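You operate a simulated robot arm through the tools that you are given. There is no shell and no other tool.

The job below is to be done with a simulated robot arm. You get a single attempt, and the scene is never put back.

## Task
Pack the lemon can with the earliest date into the lunch cooler.
Fine: fold the carry handle down, lift the lid off, stand the can inside, put the lid back on, stand the handle up. Set down upright: what you pick out. Where these are worked on the way, their far stop is far enough and under half their travel is too little: carry handle of the lunch cooler.

The check looks at the end state, three seconds after you hand in, the way a careful person would. Anything else that was tipped, shoved, dropped, spilled or broken makes it a failure. Lids that push on must go on centred and level and be pressed home; caps that screw on are set level and turned clockwise until they are tight. Flat cloth is picked up by pressing the open fingertips on it (5 to 10 N) and closing them slowly along it; thin cloth reads only 2 to 8 mm in the jaws.

## Robot
A 6-joint arm with a two-finger parallel gripper, fixed in place. Base frame: the origin is on the floor under the middle of its stand, x ahead of it, y to its left, z up; the work surface is at about z = 0.76. Units: m, rad, N and s.
With the tool pointing down near the work surface it reaches from about 0.32 to 0.82 m from the base axis. Its first joint turns from -2.897 to 2.897 rad. Payload 3.43 kg.
Tool frame: the origin (TCP) lies between the finger pads and is the grasp point; the fingertips stand 0.034 m ahead of it; z points along the fingers, y is the line along which they close. Largest opening 0.128 m; finger width 0.024, thickness 0.012; the body of the gripper, 0.048 by 0.13 m, starts 0.096 m behind the TCP.
Orientation is that of the tool frame in the base frame, as a unit quaternion [w, x, y, z]. With the fingers straight down and closing along the base's y, the tool's x points along the base's -x, its y along +y and its z along -z.

## Interface
- The arm moves only by the tool arm_command. Its argument "plan" is one flat list of numbers, 6 for each row, row after row: the shift along the base's x, y, z in m, then the turn, a rotation vector about the base's x, y, z in rad. In form: [dx, dy, dz, ax, ay, az, dx, dy, dz, ax, ay, az, ...]. A call has 1 to 20 rows; each row shifts and turns the commanded pose from where the row before left it. "gripper" is the opening, from 0 (shut) to 1 (fully open), set as the call begins (left out, the last holds). Each row takes 0.2 s and may step no farther than 0.05 m and 0.15 rad from the row before; otherwise, or with a gripper value out of range, the whole call is refused. A pose out of reach is approached as far as the arm can. The call stops where the force on the tool passes 70 N (or 10 N more than at its start, if that is more) or the arm is blocked; 0.2 s more then pass. The fingers move at their own pace (about 0.045 m/s each) and stop on an object; they squeeze with about 34 N. The grip force told is the motor's: it shows also when the fingers shut on nothing. Time passes only in rows, and 0.2 s behind the last, so rows that do not move let the fingers close. It gives the time, the measured TCP pose, the force on the tool (base axes), the opening and the grip force at its end, in the units of the frame above (readings bear some noise), with the torque about the TCP (base axes, N m) and any sound that the robot's microphone picked up.
- Cameras (640 x 400 px; columns grow to the right, rows downward): "scene" is fixed at [0.0501, 0.5014, 1.4055]; the picture's right is [-0.23, -0.97, 0.00], its down [-0.62, 0.14, -0.77] and it looks along [0.75, -0.17, -0.64] (base axes); focal length 214 px, centre (320, 200). "wrist" rides on the gripper at [0.076, -0.011, -0.16] in the tool frame; the picture's right is [0.15, 0.99, 0.00], its down [-0.88, 0.13, -0.46] and it looks along [-0.45, 0.07, 0.89] (tool axes); focal length 234 px, centre (320, 200). There is no depth. A picture from a camera that has moved, and an enlarged one, comes with that camera's place and axes in the base frame and with its lens.
- snapshot(camera): a new picture of that camera. It takes no simulated time.
- zoom(camera, box): a new picture of the part [left, top, right, bottom] of that camera's present view, enlarged. It takes no simulated time.
- close_job(): hands the job in; it is judged then, once.

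Places have to be worked out from the pictures, the camera data and where the tool is seen. Open the gripper and draw the arm clear of the work before you hand the job in, unless the task says otherwise.

The tools are called as a command line: name --argument value ..., lists and objects as JSON in quotes. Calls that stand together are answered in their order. arm_command: Moves the arm, as the interface text tells. Its arguments: {"type":"object","properties":{"plan":{"type":"array"},"gripper":{"type":"number"}},"required":["plan"]} The other tools are called the same way: snapshot (camera) takes a picture; zoom (camera, box) takes an enlarged picture of a part of a camera's view; close_job () hands the job in.

At the start:

```text
clock: 0.0
tcp_pos: [0.2334, 0.3549, 1.2582]
tcp_rot: [0.0, 0.0, 1.0, 0.0]
ft_force: [-0.1, 0.4, -0.1]
wrist_torque: [-0.03, -0.03, -0.01]
gripper_width: 0.1283
grasp_force: 0.1
```

scene: 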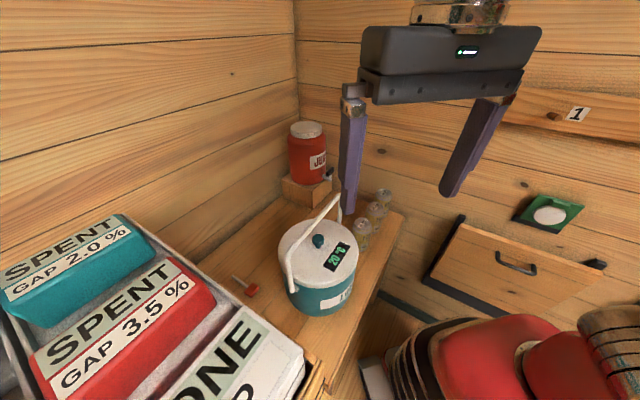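
wrist: 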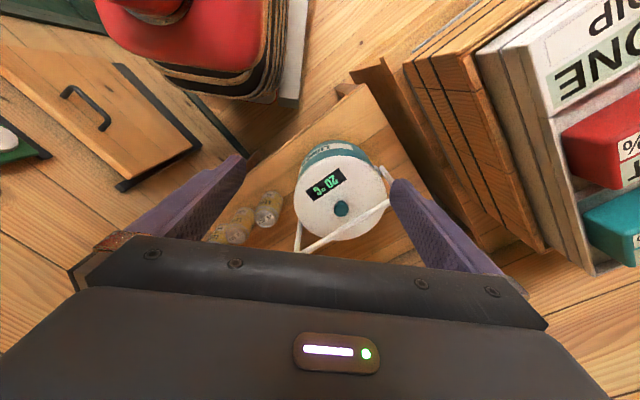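

The pictures show a round cooler with a white lid, a knob and a swinging handle, with three cans next to it. I'll zoom in on both before moving.

zoom --camera "scene" --box '[220, 170, 420, 330]'

zoom --camera "wrist" --box '[180, 120, 420, 270]'

zoom --camera "scene" --box '[340, 175, 410, 255]'

```text
2.50 times, centred on (320, 250) of scene
camera zoom: at [0.0501, 0.5014, 1.4055], right [-0.23, -0.97, 0.0], down [-0.62, 0.14, -0.77], along [0.75, -0.17, -0.64], focal length 536 px, centre (320, 75)
```

zoom: 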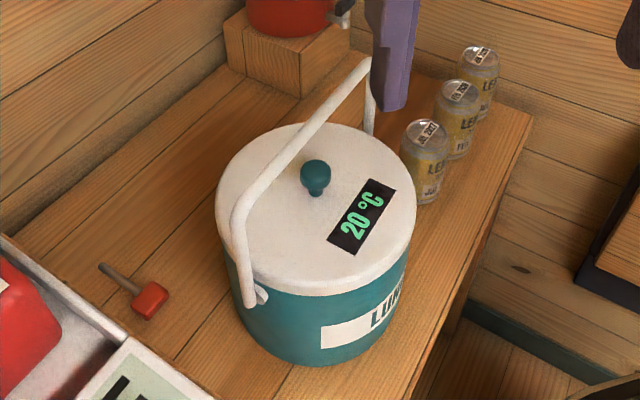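

```text
2.67 times, centred on (300, 195) of wrist
camera zoom: at [0.1578, 0.343, 1.4167], right [-0.15, 0.99, 0.0], down [0.88, 0.13, 0.46], along [0.45, 0.07, -0.89], focal length 624 px, centre (373, 213)
```

zoom: 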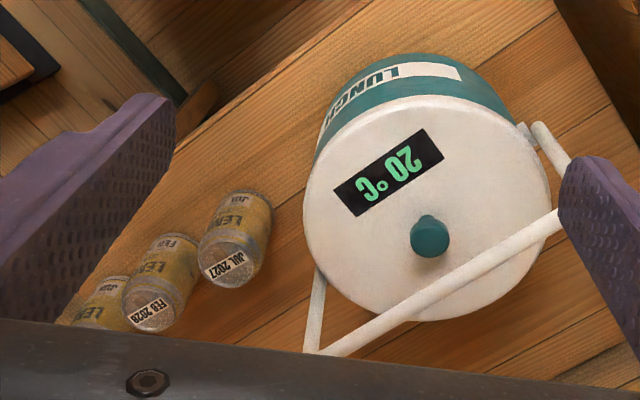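

```text
5.00 times, centred on (375, 215) of scene
camera zoom: at [0.0501, 0.5014, 1.4055], right [-0.23, -0.97, 0.0], down [-0.62, 0.14, -0.77], along [0.75, -0.17, -0.64], focal length 1072 px, centre (45, 125)
```

zoom: 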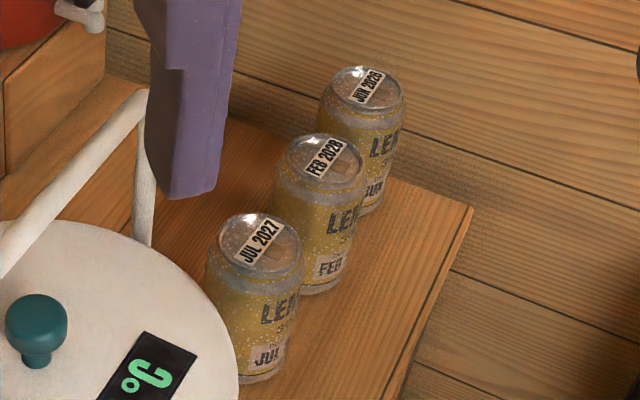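

The dates look like JUL 2027, FEB 2028 and a JUN whose year I can't read for sure. I'll zoom in further on each can.

zoom --camera "scene" --box '[370, 182, 402, 202]'

zoom --camera "scene" --box '[360, 198, 392, 218]'

zoom --camera "scene" --box '[348, 212, 380, 232]'

zoom --camera "wrist" --box '[200, 185, 290, 245]'

```text
16.00 times, centred on (386, 192) of scene
camera zoom: at [0.0501, 0.5014, 1.4055], right [-0.23, -0.97, 0.0], down [-0.62, 0.14, -0.77], along [0.75, -0.17, -0.64], focal length 3432 px, centre (-736, 328)
```

zoom: 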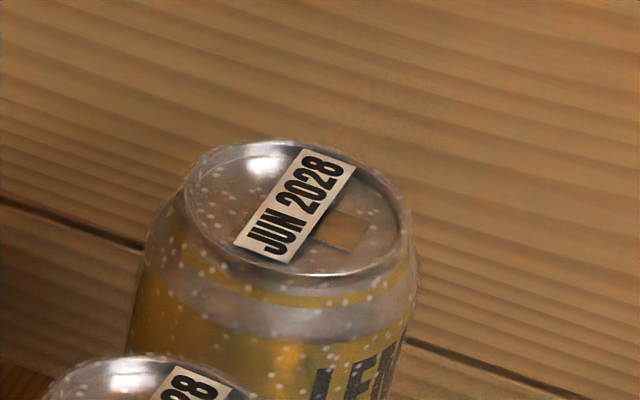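

```text
16.00 times, centred on (376, 208) of scene
camera zoom: at [0.0501, 0.5014, 1.4055], right [-0.23, -0.97, 0.0], down [-0.62, 0.14, -0.77], along [0.75, -0.17, -0.64], focal length 3432 px, centre (-576, 72)
```

zoom: 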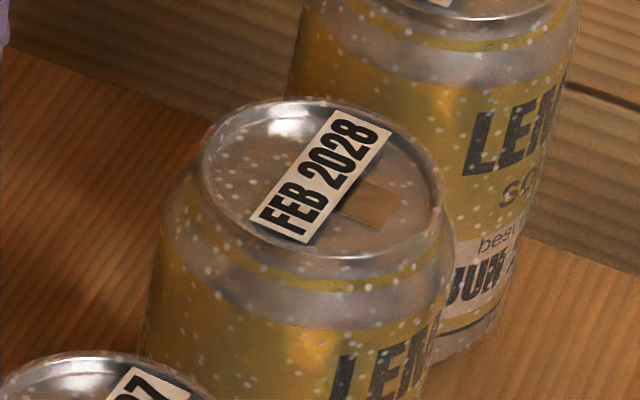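

```text
16.00 times, centred on (364, 222) of scene
camera zoom: at [0.0501, 0.5014, 1.4055], right [-0.23, -0.97, 0.0], down [-0.62, 0.14, -0.77], along [0.75, -0.17, -0.64], focal length 3432 px, centre (-384, -152)
```

zoom: 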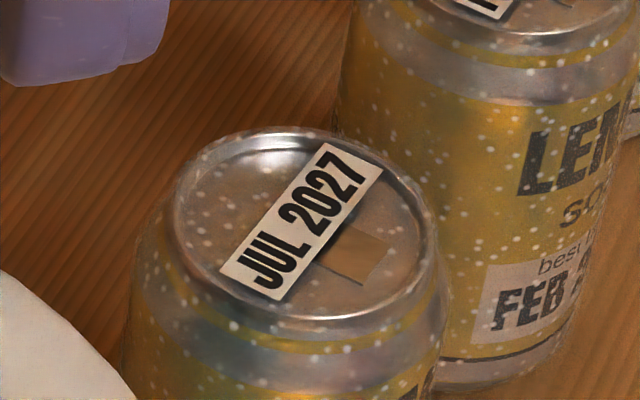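

```text
6.67 times, centred on (245, 215) of wrist
camera zoom: at [0.1578, 0.343, 1.4167], right [-0.15, 0.99, 0.0], down [0.88, 0.13, 0.46], along [0.45, 0.07, -0.89], focal length 1561 px, centre (820, 100)
```

zoom: 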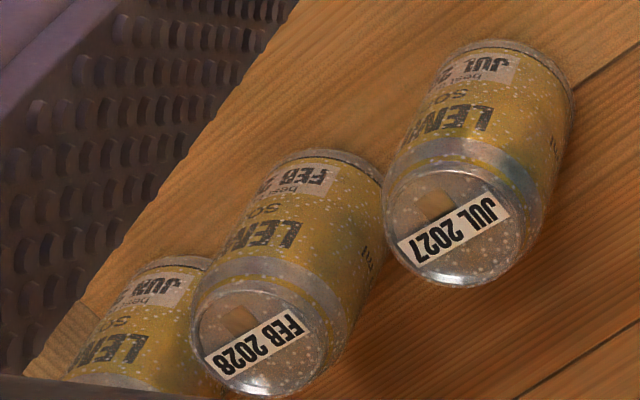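

JUL 2027 is the earliest of the three lemon cans (the others are FEB 2028 and JUN 2028). I place that can near (0.508, 0.246), the cooler centre near (0.398, 0.426), and the upright handle bar at z≈1.04, running along the (0.7, -0.7) direction. I'll move above the handle while turning the gripper -45° about z.

arm_command --plan '[0.036, 0.004, -0.005, 0, 0, -0.131, 0.036, 0.004, -0.005, 0, 0, -0.131, 0.036, 0.004, -0.005, 0, 0, -0.131, 0.036, 0.004, -0.005, 0, 0, -0.131, 0.036, 0.004, -0.005, 0, 0, -0.131, 0.035, 0.002, -0.005, 0, 0, -0.1304, 0, 0, 0, 0, 0, 0]' --gripper 1.0

```text
clock: 1.6
tcp_pos: [0.448, 0.3745, 1.2288]
tcp_rot: [0.0, 0.384, 0.923, 0.001]
ft_force: [-0.3, -0.4, -0.4]
wrist_torque: [0.01, 0.02, -0.02]
gripper_width: 0.1279
grasp_force: 0.1
```

The arm is above the handle with the gripper turned as I wanted. I'll take pictures from both cameras.

snapshot --camera "wrist"

snapshot --camera "scene"

zoom --camera "scene" --box '[260, 180, 380, 255]'

```text
taken
camera wrist: at [0.3872, 0.4214, 1.3875], right [0.6, 0.8, 0.0], down [0.71, -0.53, 0.46], along [0.37, -0.27, -0.89], focal length 234 px, centre (320, 200)
```

wrist: 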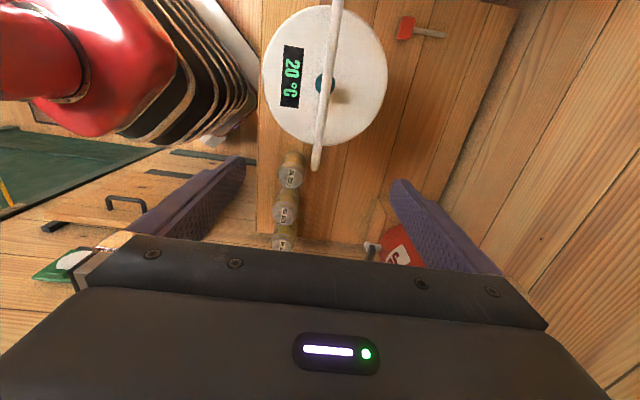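

```text
taken
```

scene: 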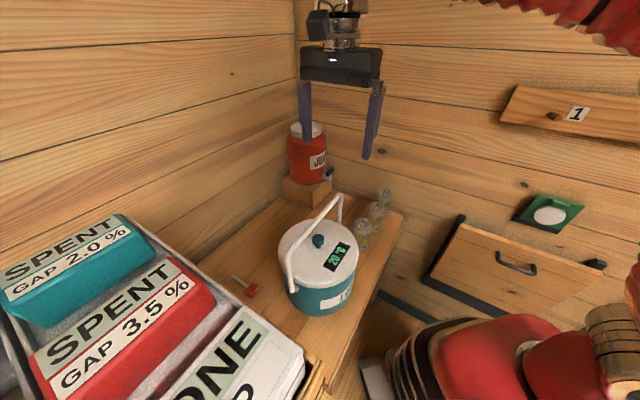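

```text
5.33 times, centred on (320, 218) of scene
camera zoom: at [0.0501, 0.5014, 1.4055], right [-0.23, -0.97, 0.0], down [-0.62, 0.14, -0.77], along [0.75, -0.17, -0.64], focal length 1144 px, centre (320, 107)
```

zoom: 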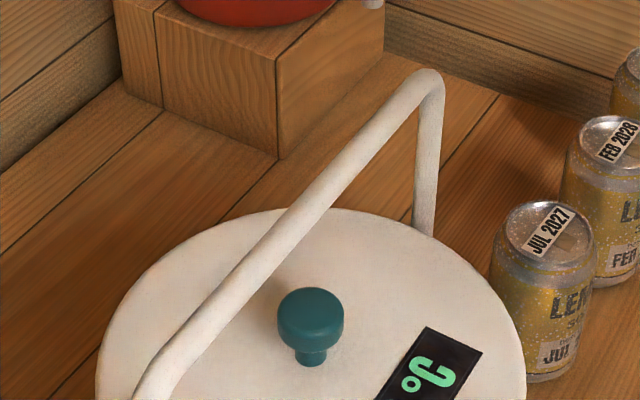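

I'll enlarge the wrist view to get the bar, knob and lid positions more exactly.

zoom --camera "wrist" --box '[240, 0, 432, 120]'

zoom --camera "wrist" --box '[240, 100, 400, 200]'

zoom --camera "scene" --box '[265, 215, 361, 325]'

```text
3.33 times, centred on (336, 60) of wrist
camera zoom: at [0.3872, 0.4214, 1.3875], right [0.6, 0.8, 0.0], down [0.71, -0.53, 0.46], along [0.37, -0.27, -0.89], focal length 781 px, centre (267, 667)
```

zoom: 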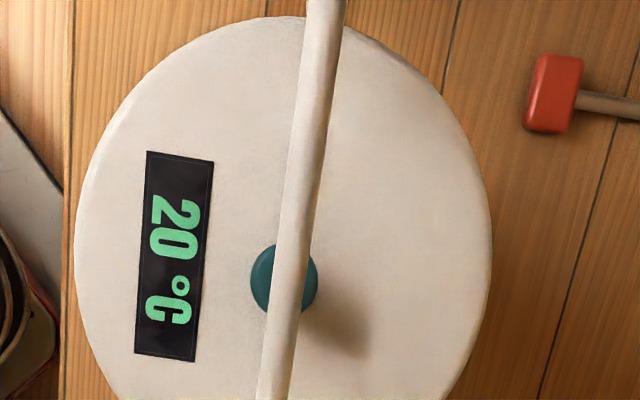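

```text
4.00 times, centred on (320, 150) of wrist
camera zoom: at [0.3872, 0.4214, 1.3875], right [0.6, 0.8, 0.0], down [0.71, -0.53, 0.46], along [0.37, -0.27, -0.89], focal length 937 px, centre (320, 400)
```

zoom: 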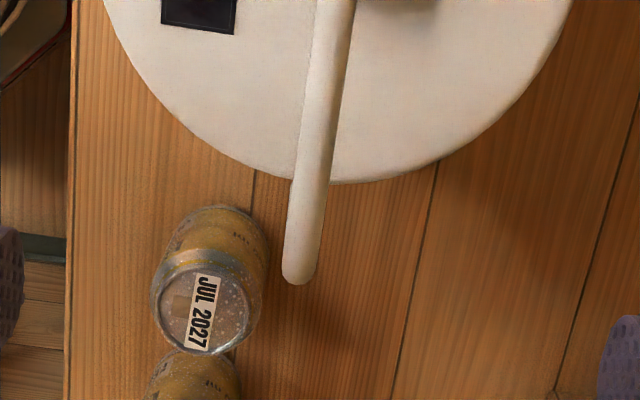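

```text
3.64 times, centred on (313, 270) of scene
camera zoom: at [0.0501, 0.5014, 1.4055], right [-0.23, -0.97, 0.0], down [-0.62, 0.14, -0.77], along [0.75, -0.17, -0.64], focal length 780 px, centre (346, -54)
```

zoom: 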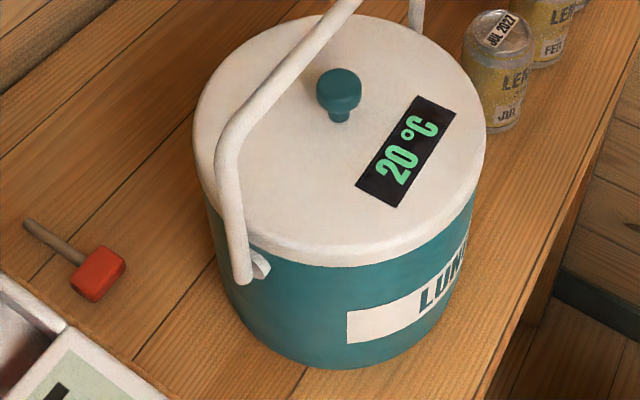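

The bar lies in the vertical plane through the knob (0.398, 0.425), at z≈1.06, and the pivots are near z≈0.90. I'll come down astride the bar, about 7 cm from its middle, with the gripper open and the fingertips just below the bar.

arm_command --plan '[0.0, 0.001, -0.04, 0, 0, 0, 0, 0, -0.04, 0, 0, 0, 0, 0, -0.04, 0, 0, 0, 0, 0, -0.034, 0, 0, 0, 0, 0, 0, 0, 0, 0]'

snapshot --camera "scene"

snapshot --camera "wrist"

zoom --camera "scene" --box '[270, 150, 390, 225]'

```text
clock: 2.8
tcp_pos: [0.4473, 0.3768, 1.0744]
tcp_rot: [0.0, 0.383, 0.924, 0.0]
ft_force: [-0.8, -0.2, 0.8]
wrist_torque: [-0.02, 0.03, -0.02]
gripper_width: 0.1281
grasp_force: 0.0
```

```text
taken
```

scene: 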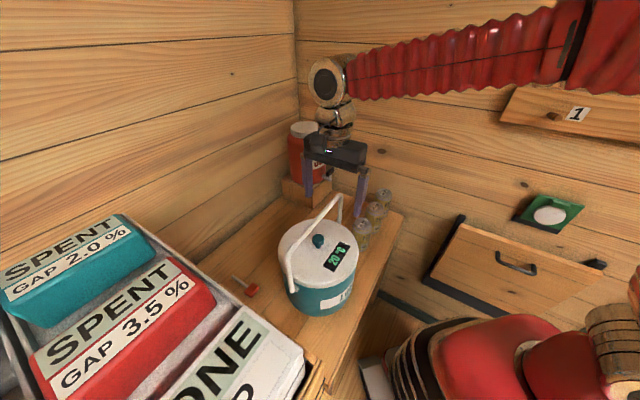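

```text
taken
camera wrist: at [0.3861, 0.4228, 1.2331], right [0.6, 0.8, 0.0], down [0.71, -0.53, 0.46], along [0.37, -0.27, -0.89], focal length 234 px, centre (320, 200)
```

wrist: 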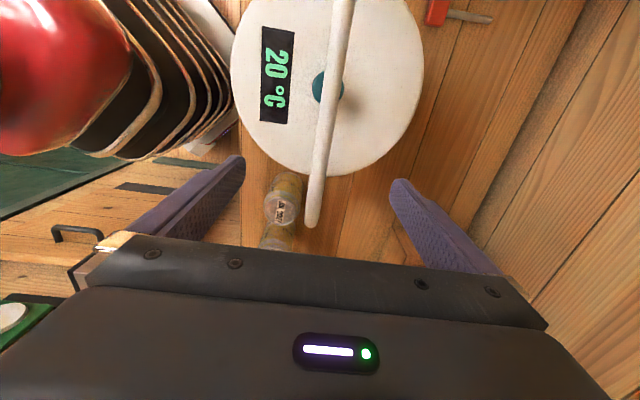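

```text
5.33 times, centred on (330, 188) of scene
camera zoom: at [0.0501, 0.5014, 1.4055], right [-0.23, -0.97, 0.0], down [-0.62, 0.14, -0.77], along [0.75, -0.17, -0.64], focal length 1144 px, centre (267, 267)
```

zoom: 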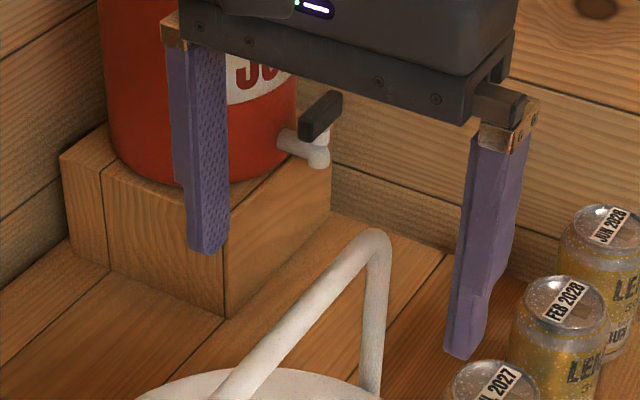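

The bar sits between the fingers, about 18 mm below the TCP, at z≈1.056. I'll close on it.

arm_command --plan '[0, 0, 0, 0, 0, 0, 0, 0, 0, 0, 0, 0, 0, 0, 0, 0, 0, 0, 0, 0, 0, 0, 0, 0, 0, 0, 0, 0, 0, 0, 0, 0, 0, 0, 0, 0, 0, 0, 0, 0, 0, 0, 0, 0, 0, 0, 0, 0]' --gripper 0.0

zoom --camera "scene" --box '[270, 150, 390, 225]'

```text
clock: 4.6
tcp_pos: [0.4468, 0.3768, 1.0757]
tcp_rot: [0.0, 0.382, 0.924, -0.001]
ft_force: [-1.7, -3.7, -0.1]
wrist_torque: [-0.17, 0.01, 0.32]
gripper_width: 0.0121
grasp_force: 34.3
```

```text
5.33 times, centred on (330, 188) of scene
camera zoom: at [0.0501, 0.5014, 1.4055], right [-0.23, -0.97, 0.0], down [-0.62, 0.14, -0.77], along [0.75, -0.17, -0.64], focal length 1144 px, centre (267, 267)
```

zoom: 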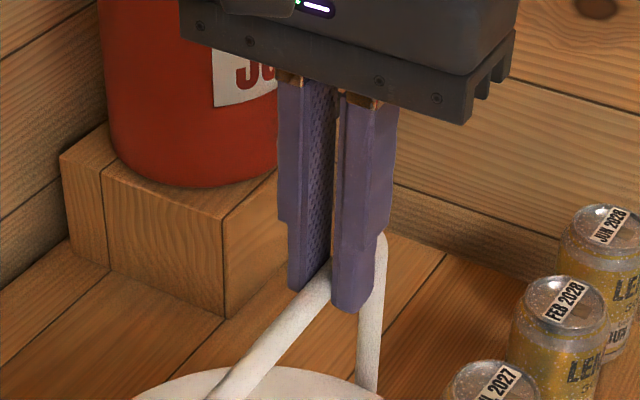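

The bar is gripped (12 mm wide). I'll nudge it a little toward the back (+x, +y) to see if it swings that way.

arm_command --plan '[0.0035, 0.0036, 0, 0, 0, 0, 0.0035, 0.0036, 0, 0, 0, 0, 0.0035, 0.0036, -0.0005, 0, 0, 0, 0, 0, 0, 0, 0, 0]'

```text
clock: 5.6
tcp_pos: [0.458, 0.3867, 1.0751]
tcp_rot: [0.0, 0.382, 0.924, 0.001]
ft_force: [-3.7, -13.0, 25.6]
wrist_torque: [-0.34, 0.02, 0.23]
gripper_width: 0.0121
grasp_force: 33.9
```

The upward force of about 26 N on the tool is suspicious, since the cooler may be tipping and not the handle swinging. I'll look before moving any further.

zoom --camera "scene" --box '[250, 170, 400, 320]'

snapshot --camera "wrist"

```text
2.67 times, centred on (325, 245) of scene
camera zoom: at [0.0501, 0.5014, 1.4055], right [-0.23, -0.97, 0.0], down [-0.62, 0.14, -0.77], along [0.75, -0.17, -0.64], focal length 572 px, centre (307, 80)
```

zoom: 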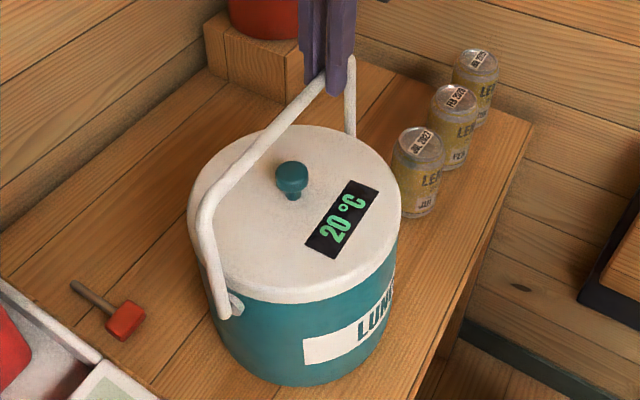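

```text
taken
camera wrist: at [0.397, 0.4327, 1.2337], right [0.6, 0.8, 0.0], down [0.71, -0.53, 0.46], along [0.37, -0.27, -0.89], focal length 234 px, centre (320, 200)
```

wrist: 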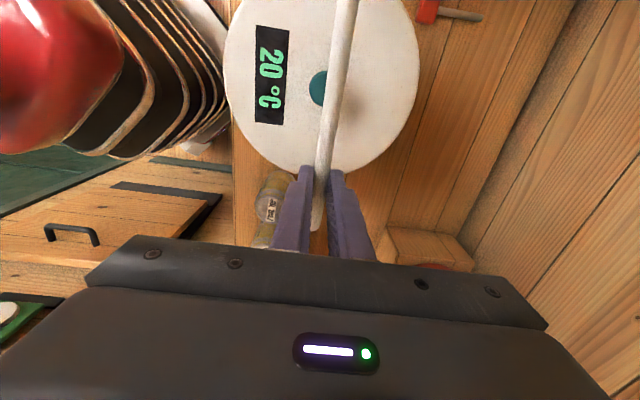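

The knob and lid shifted while the base stayed put, so the cooler is tilting, and the handle is at its stop in this direction. I'll ease back exactly the way I came.

arm_command --plan '[-0.0025, -0.0026, 0.0005, 0, 0, 0, -0.0025, -0.0026, 0, 0, 0, 0, -0.0025, -0.0026, 0, 0, 0, 0, -0.003, -0.003, 0, 0, 0, 0, 0, 0, 0, 0, 0, 0]'

zoom --camera "scene" --box '[220, 170, 420, 330]'

snapshot --camera "wrist"

```text
clock: 6.8
tcp_pos: [0.447, 0.3759, 1.0734]
tcp_rot: [0.0, 0.383, 0.924, -0.001]
ft_force: [-0.5, 0.2, -11.8]
wrist_torque: [-0.52, -0.58, -0.01]
gripper_width: 0.0122
grasp_force: 33.6
```

```text
2.50 times, centred on (320, 250) of scene
camera zoom: at [0.0501, 0.5014, 1.4055], right [-0.23, -0.97, 0.0], down [-0.62, 0.14, -0.77], along [0.75, -0.17, -0.64], focal length 536 px, centre (320, 75)
```

zoom: 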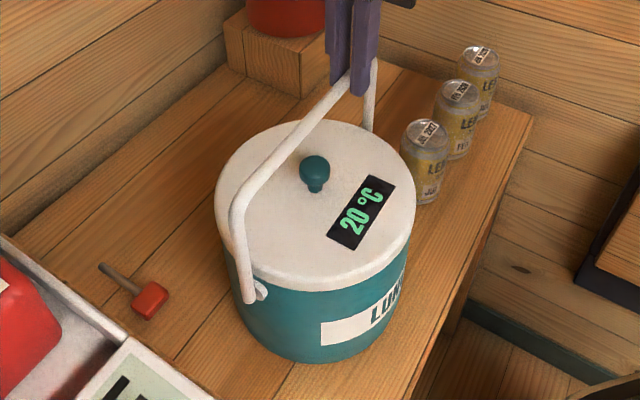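

```text
taken
camera wrist: at [0.3871, 0.4227, 1.2324], right [0.6, 0.8, 0.0], down [0.72, -0.53, 0.46], along [0.36, -0.27, -0.89], focal length 234 px, centre (320, 200)
```

wrist: 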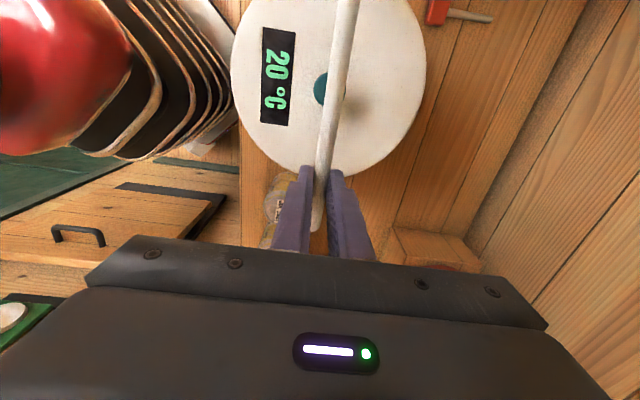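

The fingers now carry about 12 N, because the bar slid up in the grip and the cooler is slightly lifted. I'll lower the tool in small steps until that load goes away.

arm_command --plan '[0, 0, -0.002, 0, 0, 0, 0, 0, -0.002, 0, 0, 0, 0, 0, 0, 0, 0, 0]'

zoom --camera "scene" --box '[220, 170, 420, 330]'

```text
clock: 7.6
tcp_pos: [0.4477, 0.3767, 1.0707]
tcp_rot: [-0.001, 0.383, 0.924, 0.001]
ft_force: [-1.8, -2.2, -0.8]
wrist_torque: [-0.31, -0.19, 0.09]
gripper_width: 0.012
grasp_force: 33.8
```

```text
2.50 times, centred on (320, 250) of scene
camera zoom: at [0.0501, 0.5014, 1.4055], right [-0.23, -0.97, 0.0], down [-0.62, 0.14, -0.77], along [0.75, -0.17, -0.64], focal length 536 px, centre (320, 75)
```

zoom: 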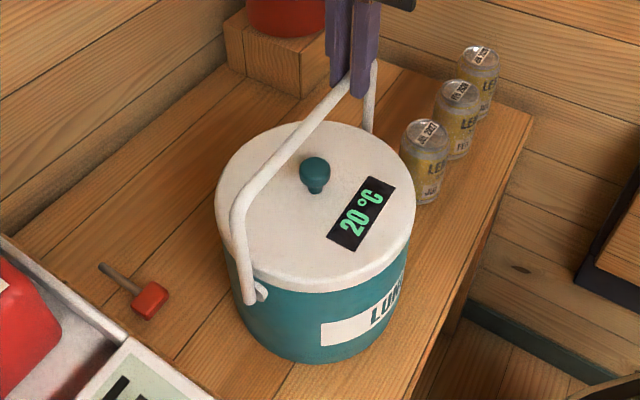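

The load is gone and the cooler is back in place. Next I'll nudge the handle gently the other way, toward the label side (-x, -y), and watch the forces.

arm_command --plan '[-0.003, -0.003, 0, 0, 0, 0, -0.003, -0.003, 0, 0, 0, 0, 0, 0, 0, 0, 0, 0]'

zoom --camera "scene" --box '[220, 170, 420, 330]'

```text
clock: 8.4
tcp_pos: [0.441, 0.3709, 1.0704]
tcp_rot: [0.0, 0.382, 0.924, 0.0]
ft_force: [-0.6, 2.4, 3.7]
wrist_torque: [0.18, 0.06, 0.04]
gripper_width: 0.0118
grasp_force: 34.0
```

```text
2.50 times, centred on (320, 250) of scene
camera zoom: at [0.0501, 0.5014, 1.4055], right [-0.23, -0.97, 0.0], down [-0.62, 0.14, -0.77], along [0.75, -0.17, -0.64], focal length 536 px, centre (320, 75)
```

zoom: 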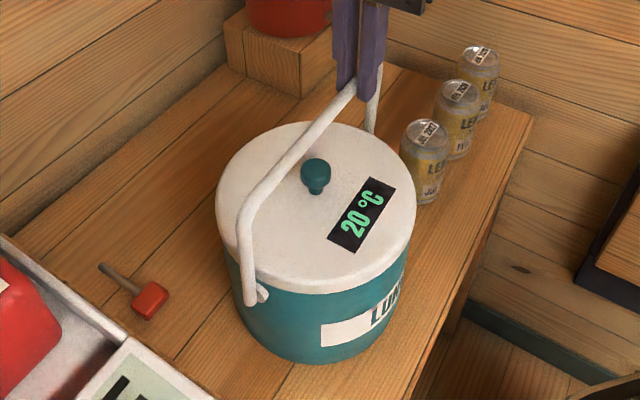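

The handle swings freely this way (2 to 4 N) and the cooler stays still. I'll follow the arc (pivot z≈0.90, radius ≈0.156) down to about 0.3 rad.

arm_command --plan '[-0.005, -0.005, -0.0006, 0, 0, 0, -0.0054, -0.0055, -0.001, 0, 0, 0, -0.0054, -0.0055, -0.0013, 0, 0, 0, -0.0053, -0.0054, -0.0018, 0, 0, 0, -0.0053, -0.0053, -0.0021, 0, 0, 0, 0, 0, 0, 0, 0, 0]'

```text
clock: 9.8
tcp_pos: [0.4152, 0.3443, 1.0631]
tcp_rot: [0.0, 0.383, 0.924, -0.001]
ft_force: [-2.2, 3.1, -0.5]
wrist_torque: [0.08, 0.06, 0.1]
gripper_width: 0.0121
grasp_force: 34.0
```

Forces stay small, so I'll continue the arc to about 0.7 rad.

arm_command --plan '[-0.0051, -0.0052, -0.0025, 0, 0, 0, -0.0051, -0.0052, -0.0028, 0, 0, 0, -0.005, -0.005, -0.0033, 0, 0, 0, -0.0049, -0.005, -0.0035, 0, 0, 0, -0.0047, -0.0048, -0.0039, 0, 0, 0, -0.0047, -0.0047, -0.0042, 0, 0, 0, -0.0044, -0.0044, -0.0046, 0, 0, 0, -0.0043, -0.0044, -0.0048, 0, 0, 0, 0, 0, 0, 0, 0, 0]'

snapshot --camera "scene"

snapshot --camera "wrist"

```text
clock: 11.8
tcp_pos: [0.3773, 0.305, 1.0347]
tcp_rot: [-0.001, 0.382, 0.924, 0.0]
ft_force: [1.5, 3.5, -3.9]
wrist_torque: [-0.14, -0.29, 0.04]
gripper_width: 0.0122
grasp_force: 33.8
```

```text
taken
```

scene: 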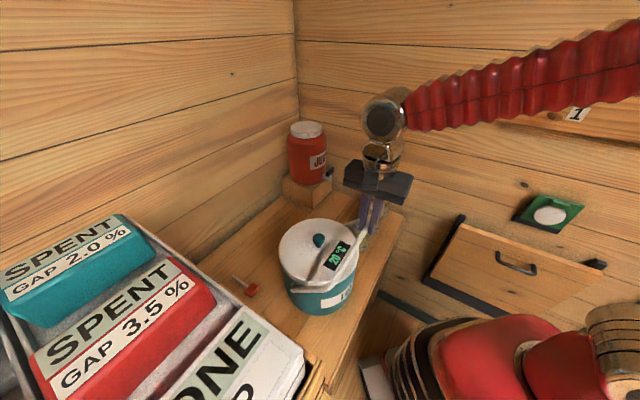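

```text
taken
camera wrist: at [0.3166, 0.351, 1.1926], right [0.6, 0.8, 0.0], down [0.71, -0.53, 0.46], along [0.37, -0.27, -0.89], focal length 234 px, centre (320, 200)
```

wrist: 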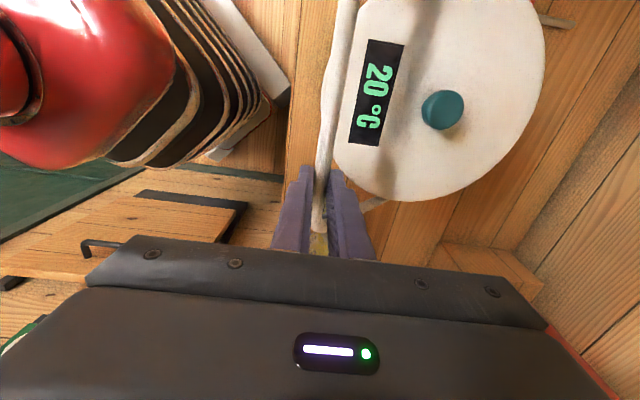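

The handle is about 40° down with low forces, and the cooler and cans haven't moved. I'll continue to about 1.1 rad.

arm_command --plan '[-0.004, -0.004, -0.0052, 0, 0, 0, -0.004, -0.004, -0.0054, 0, 0, 0, -0.0036, -0.0037, -0.0058, 0, 0, 0, -0.0036, -0.0036, -0.0059, 0, 0, 0, -0.0032, -0.0033, -0.0063, 0, 0, 0, -0.0032, -0.0032, -0.0064, 0, 0, 0, -0.0027, -0.0027, -0.0067, 0, 0, 0, -0.0027, -0.0027, -0.0068, 0, 0, 0, 0, 0, 0, 0, 0, 0]'

zoom --camera "scene" --box '[240, 170, 420, 330]'

```text
clock: 13.8
tcp_pos: [0.3496, 0.2787, 0.9859]
tcp_rot: [0.0, 0.383, 0.924, 0.0]
ft_force: [3.2, 4.0, -2.1]
wrist_torque: [0.12, -0.04, -0.36]
gripper_width: 0.012
grasp_force: 34.1
```

```text
2.50 times, centred on (330, 250) of scene
camera zoom: at [0.0501, 0.5014, 1.4055], right [-0.23, -0.97, 0.0], down [-0.62, 0.14, -0.77], along [0.75, -0.17, -0.64], focal length 536 px, centre (295, 75)
```

zoom: 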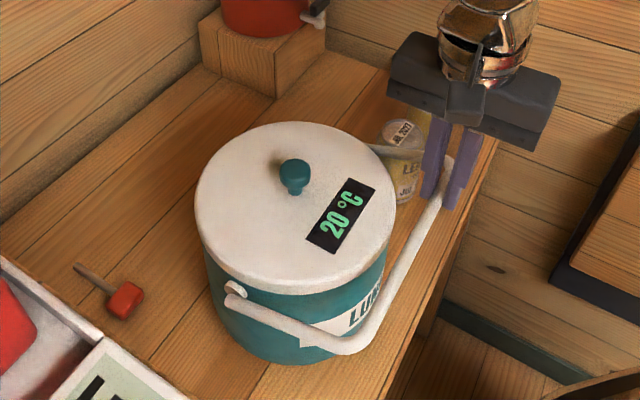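

It's swinging well, with the cooler unmoved. I'll carry on toward horizontal and watch for the stop.

arm_command --plan '[-0.0022, -0.0022, -0.007, 0, 0, 0, -0.002, -0.0021, -0.0072, 0, 0, 0, -0.0016, -0.0017, -0.0074, 0, 0, 0, -0.0015, -0.0016, -0.0074, 0, 0, 0, -0.0011, -0.0011, -0.0076, 0, 0, 0, -0.001, -0.001, -0.0076, 0, 0, 0, 0, 0, 0, 0, 0, 0]'

```text
clock: 15.4
tcp_pos: [0.34, 0.2688, 0.9415]
tcp_rot: [0.001, 0.383, 0.924, -0.001]
ft_force: [2.8, 2.7, -0.5]
wrist_torque: [0.08, -0.09, -0.26]
gripper_width: 0.0123
grasp_force: 33.5
```

Still no resistance at about 1.4 rad. I'll continue in smaller steps, looking for the stop.

arm_command --plan '[-0.0006, -0.0006, -0.0052, 0, 0, 0, -0.0004, -0.0004, -0.0052, 0, 0, 0, -0.0002, -0.0002, -0.0052, 0, 0, 0, 0, 0, 0, 0, 0, 0]'

zoom --camera "scene" --box '[240, 170, 420, 330]'

snapshot --camera "wrist"

```text
clock: 16.4
tcp_pos: [0.3398, 0.2666, 0.9246]
tcp_rot: [0.0, 0.383, 0.924, 0.0]
ft_force: [3.6, 2.4, 0.2]
wrist_torque: [0.04, -0.13, -0.34]
gripper_width: 0.0125
grasp_force: 33.8
```

```text
2.50 times, centred on (330, 250) of scene
camera zoom: at [0.0501, 0.5014, 1.4055], right [-0.23, -0.97, 0.0], down [-0.62, 0.14, -0.77], along [0.75, -0.17, -0.64], focal length 536 px, centre (295, 75)
```

zoom: 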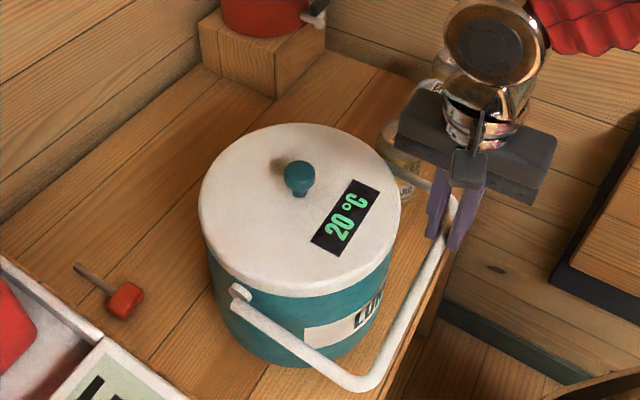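

```text
taken
camera wrist: at [0.279, 0.3136, 1.0843], right [0.6, 0.8, 0.0], down [0.71, -0.53, 0.46], along [0.37, -0.27, -0.89], focal length 234 px, centre (320, 200)
```

wrist: 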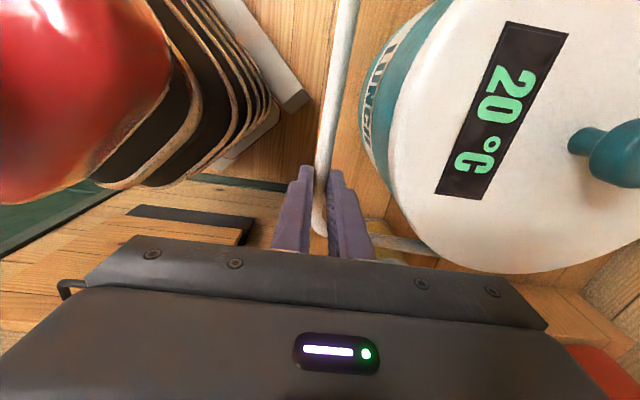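

The handle is now about horizontal. The cooler seems to have crept a few millimetres, so I'll compare it in exactly the same frame as the first picture.

zoom --camera "scene" --box '[220, 170, 420, 330]'

zoom --camera "scene" --box '[265, 215, 361, 325]'

```text
2.50 times, centred on (320, 250) of scene
camera zoom: at [0.0501, 0.5014, 1.4055], right [-0.23, -0.97, 0.0], down [-0.62, 0.14, -0.77], along [0.75, -0.17, -0.64], focal length 536 px, centre (320, 75)
```

zoom: 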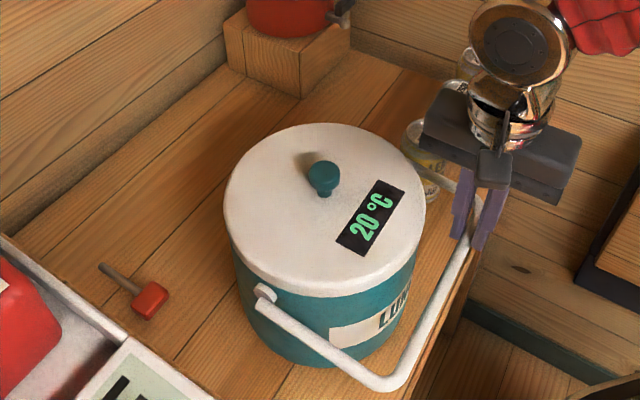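

```text
3.64 times, centred on (313, 270) of scene
camera zoom: at [0.0501, 0.5014, 1.4055], right [-0.23, -0.97, 0.0], down [-0.62, 0.14, -0.77], along [0.75, -0.17, -0.64], focal length 780 px, centre (346, -54)
```

zoom: 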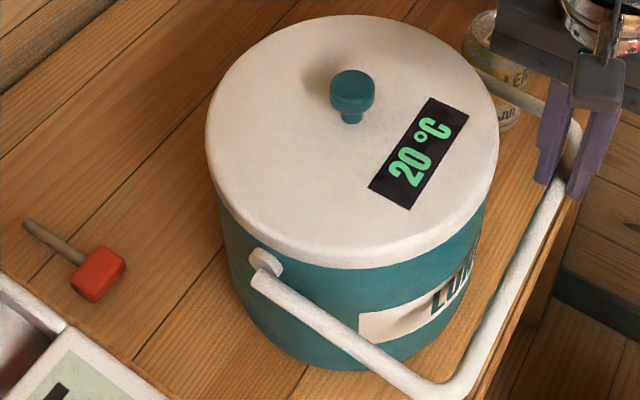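

The cooler crept about 9 mm because the handle's real radius is about 0.146, with the pivot at z≈0.91. Everything is gripped and level now, so I'll slide it back gently along the same line.

arm_command --plan '[0.0016, 0.0016, 0, 0, 0, 0, 0.0016, 0.0016, 0, 0, 0, 0, 0.0016, 0.0016, 0, 0, 0, 0, 0.0016, 0.0016, 0, 0, 0, 0, 0.001, 0.001, 0, 0, 0, 0, 0, 0, 0, 0, 0, 0]'

zoom --camera "scene" --box '[265, 215, 361, 325]'

```text
clock: 17.8
tcp_pos: [0.3471, 0.2759, 0.9255]
tcp_rot: [0.001, 0.383, 0.924, 0.0]
ft_force: [-2.4, -2.8, -0.5]
wrist_torque: [-0.12, -0.02, 0.18]
gripper_width: 0.0121
grasp_force: 33.8
```

```text
3.64 times, centred on (313, 270) of scene
camera zoom: at [0.0501, 0.5014, 1.4055], right [-0.23, -0.97, 0.0], down [-0.62, 0.14, -0.77], along [0.75, -0.17, -0.64], focal length 780 px, centre (346, -54)
```

zoom: 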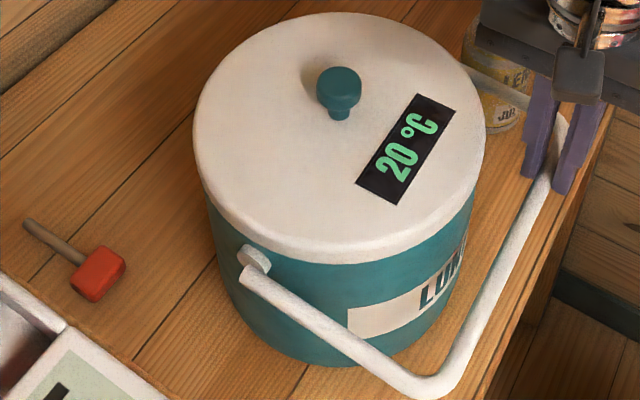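

The cooler matches its original spot. I'll open the fingers moderately to let go of the bar.

arm_command --plan '[0, 0, 0, 0, 0, 0, 0, 0, 0, 0, 0, 0, 0, 0, 0, 0, 0, 0, 0, 0, 0, 0, 0, 0]' --gripper 0.4

zoom --camera "scene" --box '[265, 215, 361, 325]'

snapshot --camera "wrist"

```text
clock: 18.8
tcp_pos: [0.3472, 0.2755, 0.9256]
tcp_rot: [0.001, 0.383, 0.924, -0.001]
ft_force: [0.1, 0.4, 0.5]
wrist_torque: [0.0, 0.0, -0.04]
gripper_width: 0.0513
grasp_force: 0.1
```

```text
3.64 times, centred on (313, 270) of scene
camera zoom: at [0.0501, 0.5014, 1.4055], right [-0.23, -0.97, 0.0], down [-0.62, 0.14, -0.77], along [0.75, -0.17, -0.64], focal length 780 px, centre (346, -54)
```

zoom: 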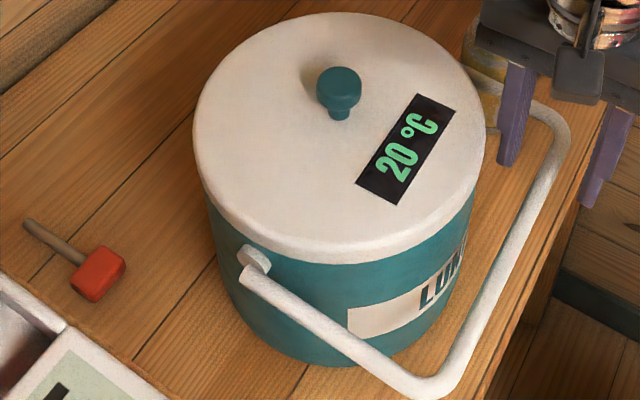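

```text
taken
camera wrist: at [0.2861, 0.3211, 1.0844], right [0.6, 0.8, 0.0], down [0.71, -0.53, 0.46], along [0.37, -0.27, -0.89], focal length 234 px, centre (320, 200)
```

wrist: 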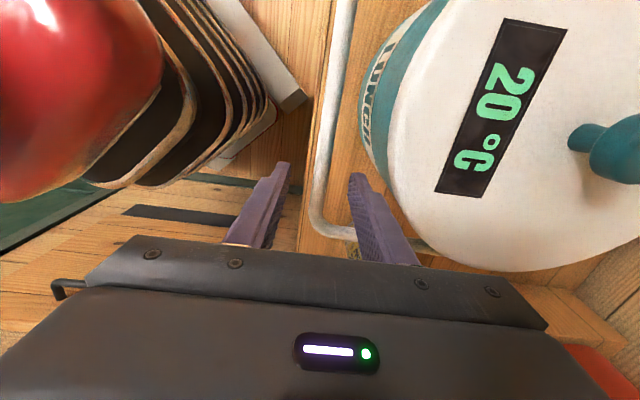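

The handle stays down on its own. I'll lift straight up and move over the lid knob.

arm_command --plan '[0, 0, 0.04, 0, 0, 0, 0, 0, 0.045, 0, 0, 0, 0, 0, 0.045, 0, 0, 0, 0, 0, 0.045, 0, 0, 0, 0.0128, 0.0374, 0, 0, 0, 0, 0.0128, 0.0374, 0, 0, 0, 0, 0.0128, 0.0374, 0, 0, 0, 0, 0.0128, 0.0374, 0, 0, 0, 0, 0, 0, 0, 0, 0, 0]' --gripper 0.6

snapshot --camera "wrist"

zoom --camera "scene" --box '[240, 150, 400, 330]'

```text
clock: 20.8
tcp_pos: [0.3984, 0.4254, 1.0993]
tcp_rot: [0.001, 0.383, 0.924, 0.0]
ft_force: [-0.1, -0.1, 0.5]
wrist_torque: [-0.01, -0.01, -0.01]
gripper_width: 0.0767
grasp_force: 0.1
```

```text
taken
camera wrist: at [0.3384, 0.47, 1.2589], right [0.6, 0.8, 0.0], down [0.71, -0.53, 0.46], along [0.37, -0.27, -0.89], focal length 234 px, centre (320, 200)
```

wrist: 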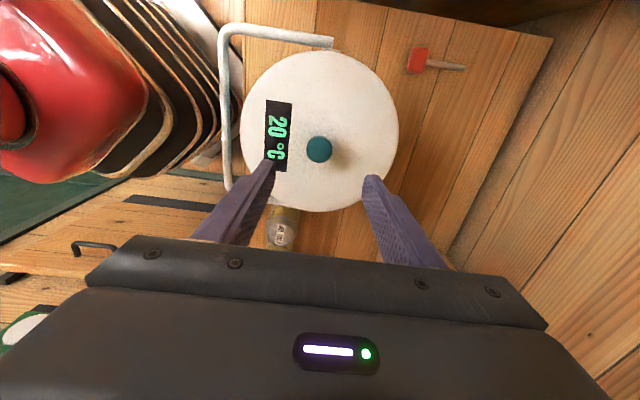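

```text
2.22 times, centred on (320, 240) of scene
camera zoom: at [0.0501, 0.5014, 1.4055], right [-0.23, -0.97, 0.0], down [-0.62, 0.14, -0.77], along [0.75, -0.17, -0.64], focal length 477 px, centre (320, 111)
```

zoom: 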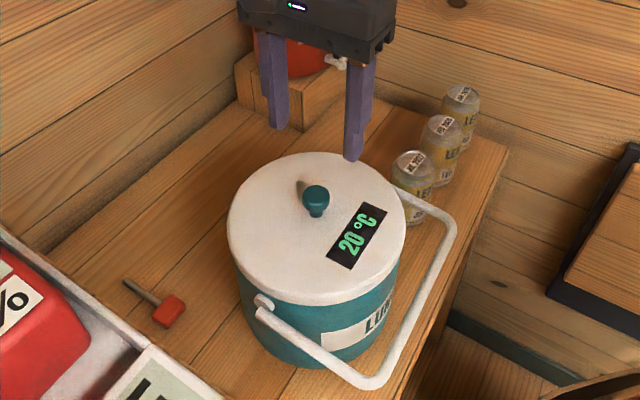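

The wrist view puts the knob at (0.399, 0.425), right under the TCP, and I estimate the lid top at z≈0.957 with the knob top near 0.99. I'll lower so the fingertips stop just above the lid.

arm_command --plan '[0, 0, -0.035, 0, 0, 0, 0, 0, -0.035, 0, 0, 0, 0, 0, -0.02, 0, 0, 0, 0, 0, -0.01, 0, 0, 0, 0, 0, 0, 0, 0, 0]'

zoom --camera "scene" --box '[270, 190, 370, 255]'

snapshot --camera "wrist"

```text
clock: 22.0
tcp_pos: [0.3979, 0.4253, 0.9999]
tcp_rot: [0.0, 0.383, 0.924, 0.0]
ft_force: [-0.4, -1.0, 0.7]
wrist_torque: [0.0, 0.03, 0.02]
gripper_width: 0.0766
grasp_force: 0.0
```

```text
6.15 times, centred on (320, 222) of scene
camera zoom: at [0.0501, 0.5014, 1.4055], right [-0.23, -0.97, 0.0], down [-0.62, 0.14, -0.77], along [0.75, -0.17, -0.64], focal length 1320 px, centre (320, 62)
```

zoom: 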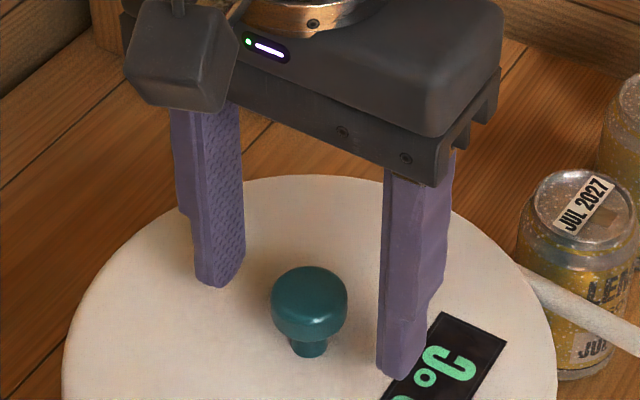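

```text
taken
camera wrist: at [0.3373, 0.4702, 1.1597], right [0.6, 0.8, 0.0], down [0.71, -0.53, 0.46], along [0.37, -0.27, -0.89], focal length 234 px, centre (320, 200)
```

wrist: 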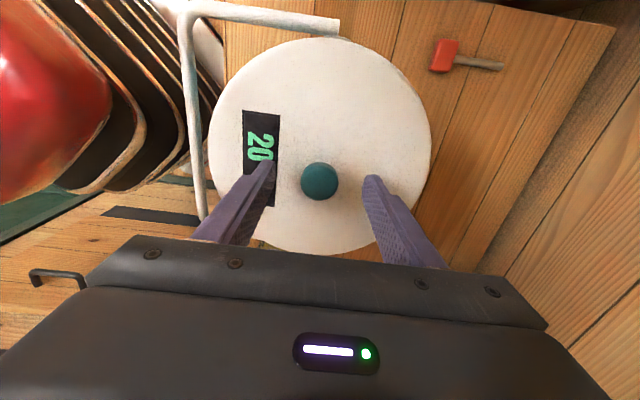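

The fingertips straddle the knob, about 9 mm above the lid. I'll lower 5 mm more and close on the knob.

arm_command --plan '[0, 0, -0.005, 0, 0, 0, 0, 0, 0, 0, 0, 0]'

arm_command --plan '[0, 0, 0, 0, 0, 0, 0, 0, 0, 0, 0, 0, 0, 0, 0, 0, 0, 0, 0, 0, 0, 0, 0, 0, 0, 0, 0, 0, 0, 0]' --gripper 0.0

zoom --camera "scene" --box '[270, 190, 370, 255]'

```text
clock: 22.6
tcp_pos: [0.3975, 0.4236, 0.9965]
tcp_rot: [0.0, 0.383, 0.924, 0.002]
ft_force: [0.4, 0.2, 0.1]
wrist_torque: [-0.02, -0.02, -0.03]
gripper_width: 0.077
grasp_force: 0.2
```

```text
clock: 23.8
tcp_pos: [0.3979, 0.4249, 0.996]
tcp_rot: [-0.001, 0.383, 0.924, 0.0]
ft_force: [-0.8, 0.4, 0.7]
wrist_torque: [-0.04, 0.02, -0.02]
gripper_width: 0.0306
grasp_force: 33.2
heard: snap
```

```text
6.15 times, centred on (320, 222) of scene
camera zoom: at [0.0501, 0.5014, 1.4055], right [-0.23, -0.97, 0.0], down [-0.62, 0.14, -0.77], along [0.75, -0.17, -0.64], focal length 1320 px, centre (320, 62)
```

zoom: 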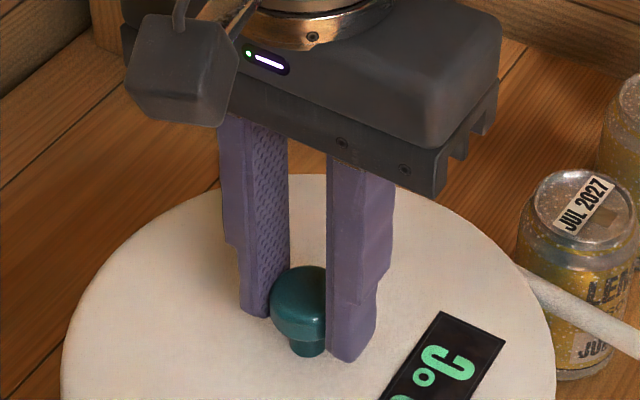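

The knob is held at 30.6 mm, but I heard a snap as the fingers closed. I'll check the handle, lid and cooler before lifting.

zoom --camera "scene" --box '[240, 170, 420, 330]'

snapshot --camera "wrist"

snapshot --camera "scene"

```text
2.50 times, centred on (330, 250) of scene
camera zoom: at [0.0501, 0.5014, 1.4055], right [-0.23, -0.97, 0.0], down [-0.62, 0.14, -0.77], along [0.75, -0.17, -0.64], focal length 536 px, centre (295, 75)
```

zoom: 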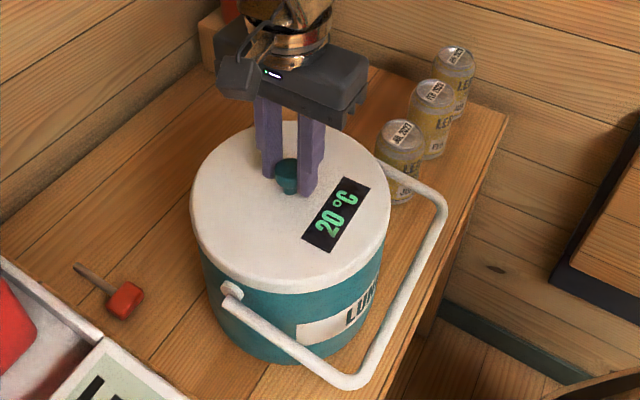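

```text
taken
camera wrist: at [0.3374, 0.4704, 1.1546], right [0.6, 0.8, 0.0], down [0.71, -0.53, 0.46], along [0.37, -0.27, -0.89], focal length 234 px, centre (320, 200)
```

wrist: 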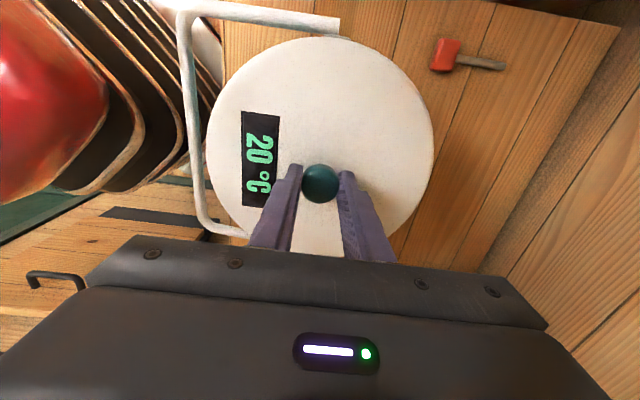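

```text
taken
```

scene: 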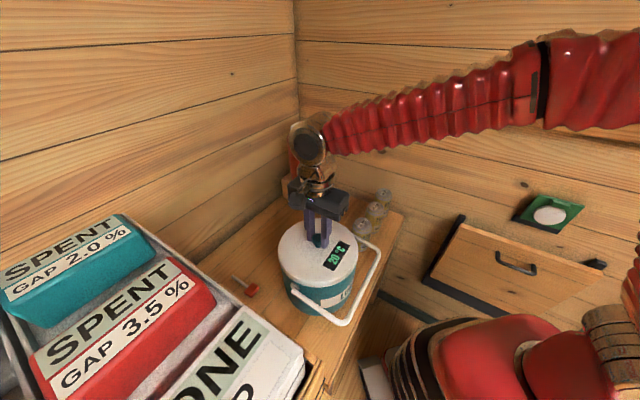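

Nothing looks broken or displaced. I'll lift the lid slowly, straight up, and watch the force.

arm_command --plan '[0, 0, 0.003, 0, 0, 0, 0, 0, 0.003, 0, 0, 0, 0, 0, 0.003, 0, 0, 0, 0, 0, 0.003, 0, 0, 0, 0, 0, 0, 0, 0, 0]'

zoom --camera "scene" --box '[240, 170, 420, 330]'

```text
clock: 25.0
tcp_pos: [0.3983, 0.4241, 1.0064]
tcp_rot: [0.0, 0.383, 0.924, 0.0]
ft_force: [-0.4, 0.3, -0.7]
wrist_torque: [-0.01, -0.02, -0.04]
gripper_width: 0.0306
grasp_force: 34.6
```

```text
2.50 times, centred on (330, 250) of scene
camera zoom: at [0.0501, 0.5014, 1.4055], right [-0.23, -0.97, 0.0], down [-0.62, 0.14, -0.77], along [0.75, -0.17, -0.64], focal length 536 px, centre (295, 75)
```

zoom: 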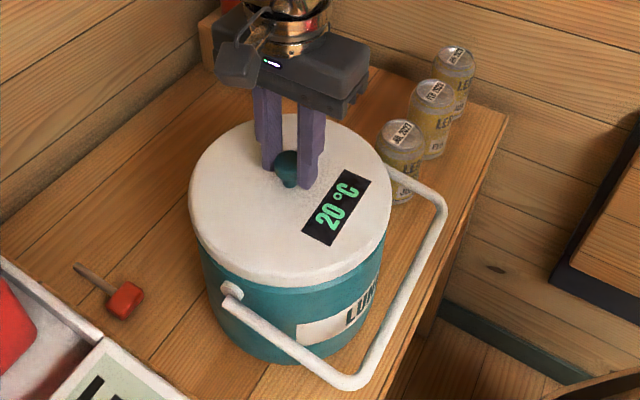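

The lid comes up freely with almost no load. I'll raise it well clear of the cooler.

arm_command --plan '[0, 0, 0.01, 0, 0, 0, 0, 0, 0.02, 0, 0, 0, 0, 0, 0.03, 0, 0, 0, 0, 0, 0.03, 0, 0, 0, 0, 0, 0.03, 0, 0, 0, 0, 0, 0.02, 0, 0, 0, 0, 0, 0, 0, 0, 0]'

snapshot --camera "scene"

zoom --camera "scene" --box '[240, 170, 420, 330]'

```text
clock: 26.6
tcp_pos: [0.3976, 0.4238, 1.1495]
tcp_rot: [0.0, 0.383, 0.924, 0.0]
ft_force: [-1.2, 0.1, -0.8]
wrist_torque: [-0.02, 0.01, 0.0]
gripper_width: 0.0306
grasp_force: 34.0
```

```text
taken
```

scene: 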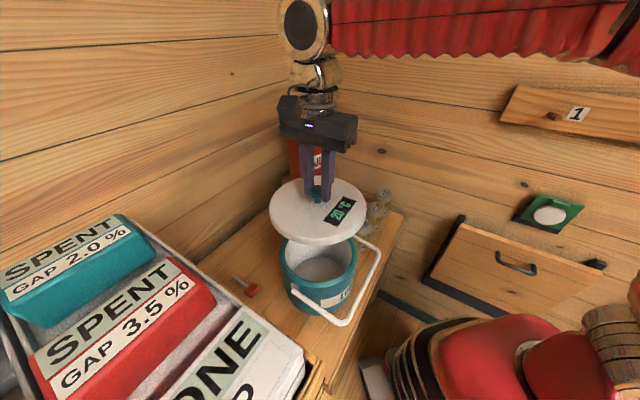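

```text
2.50 times, centred on (330, 250) of scene
camera zoom: at [0.0501, 0.5014, 1.4055], right [-0.23, -0.97, 0.0], down [-0.62, 0.14, -0.77], along [0.75, -0.17, -0.64], focal length 536 px, centre (295, 75)
```

zoom: 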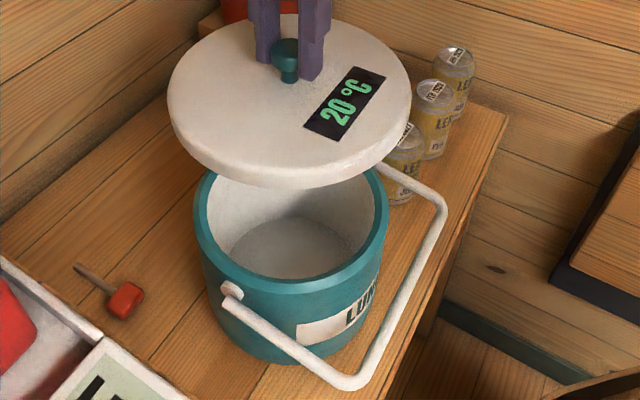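

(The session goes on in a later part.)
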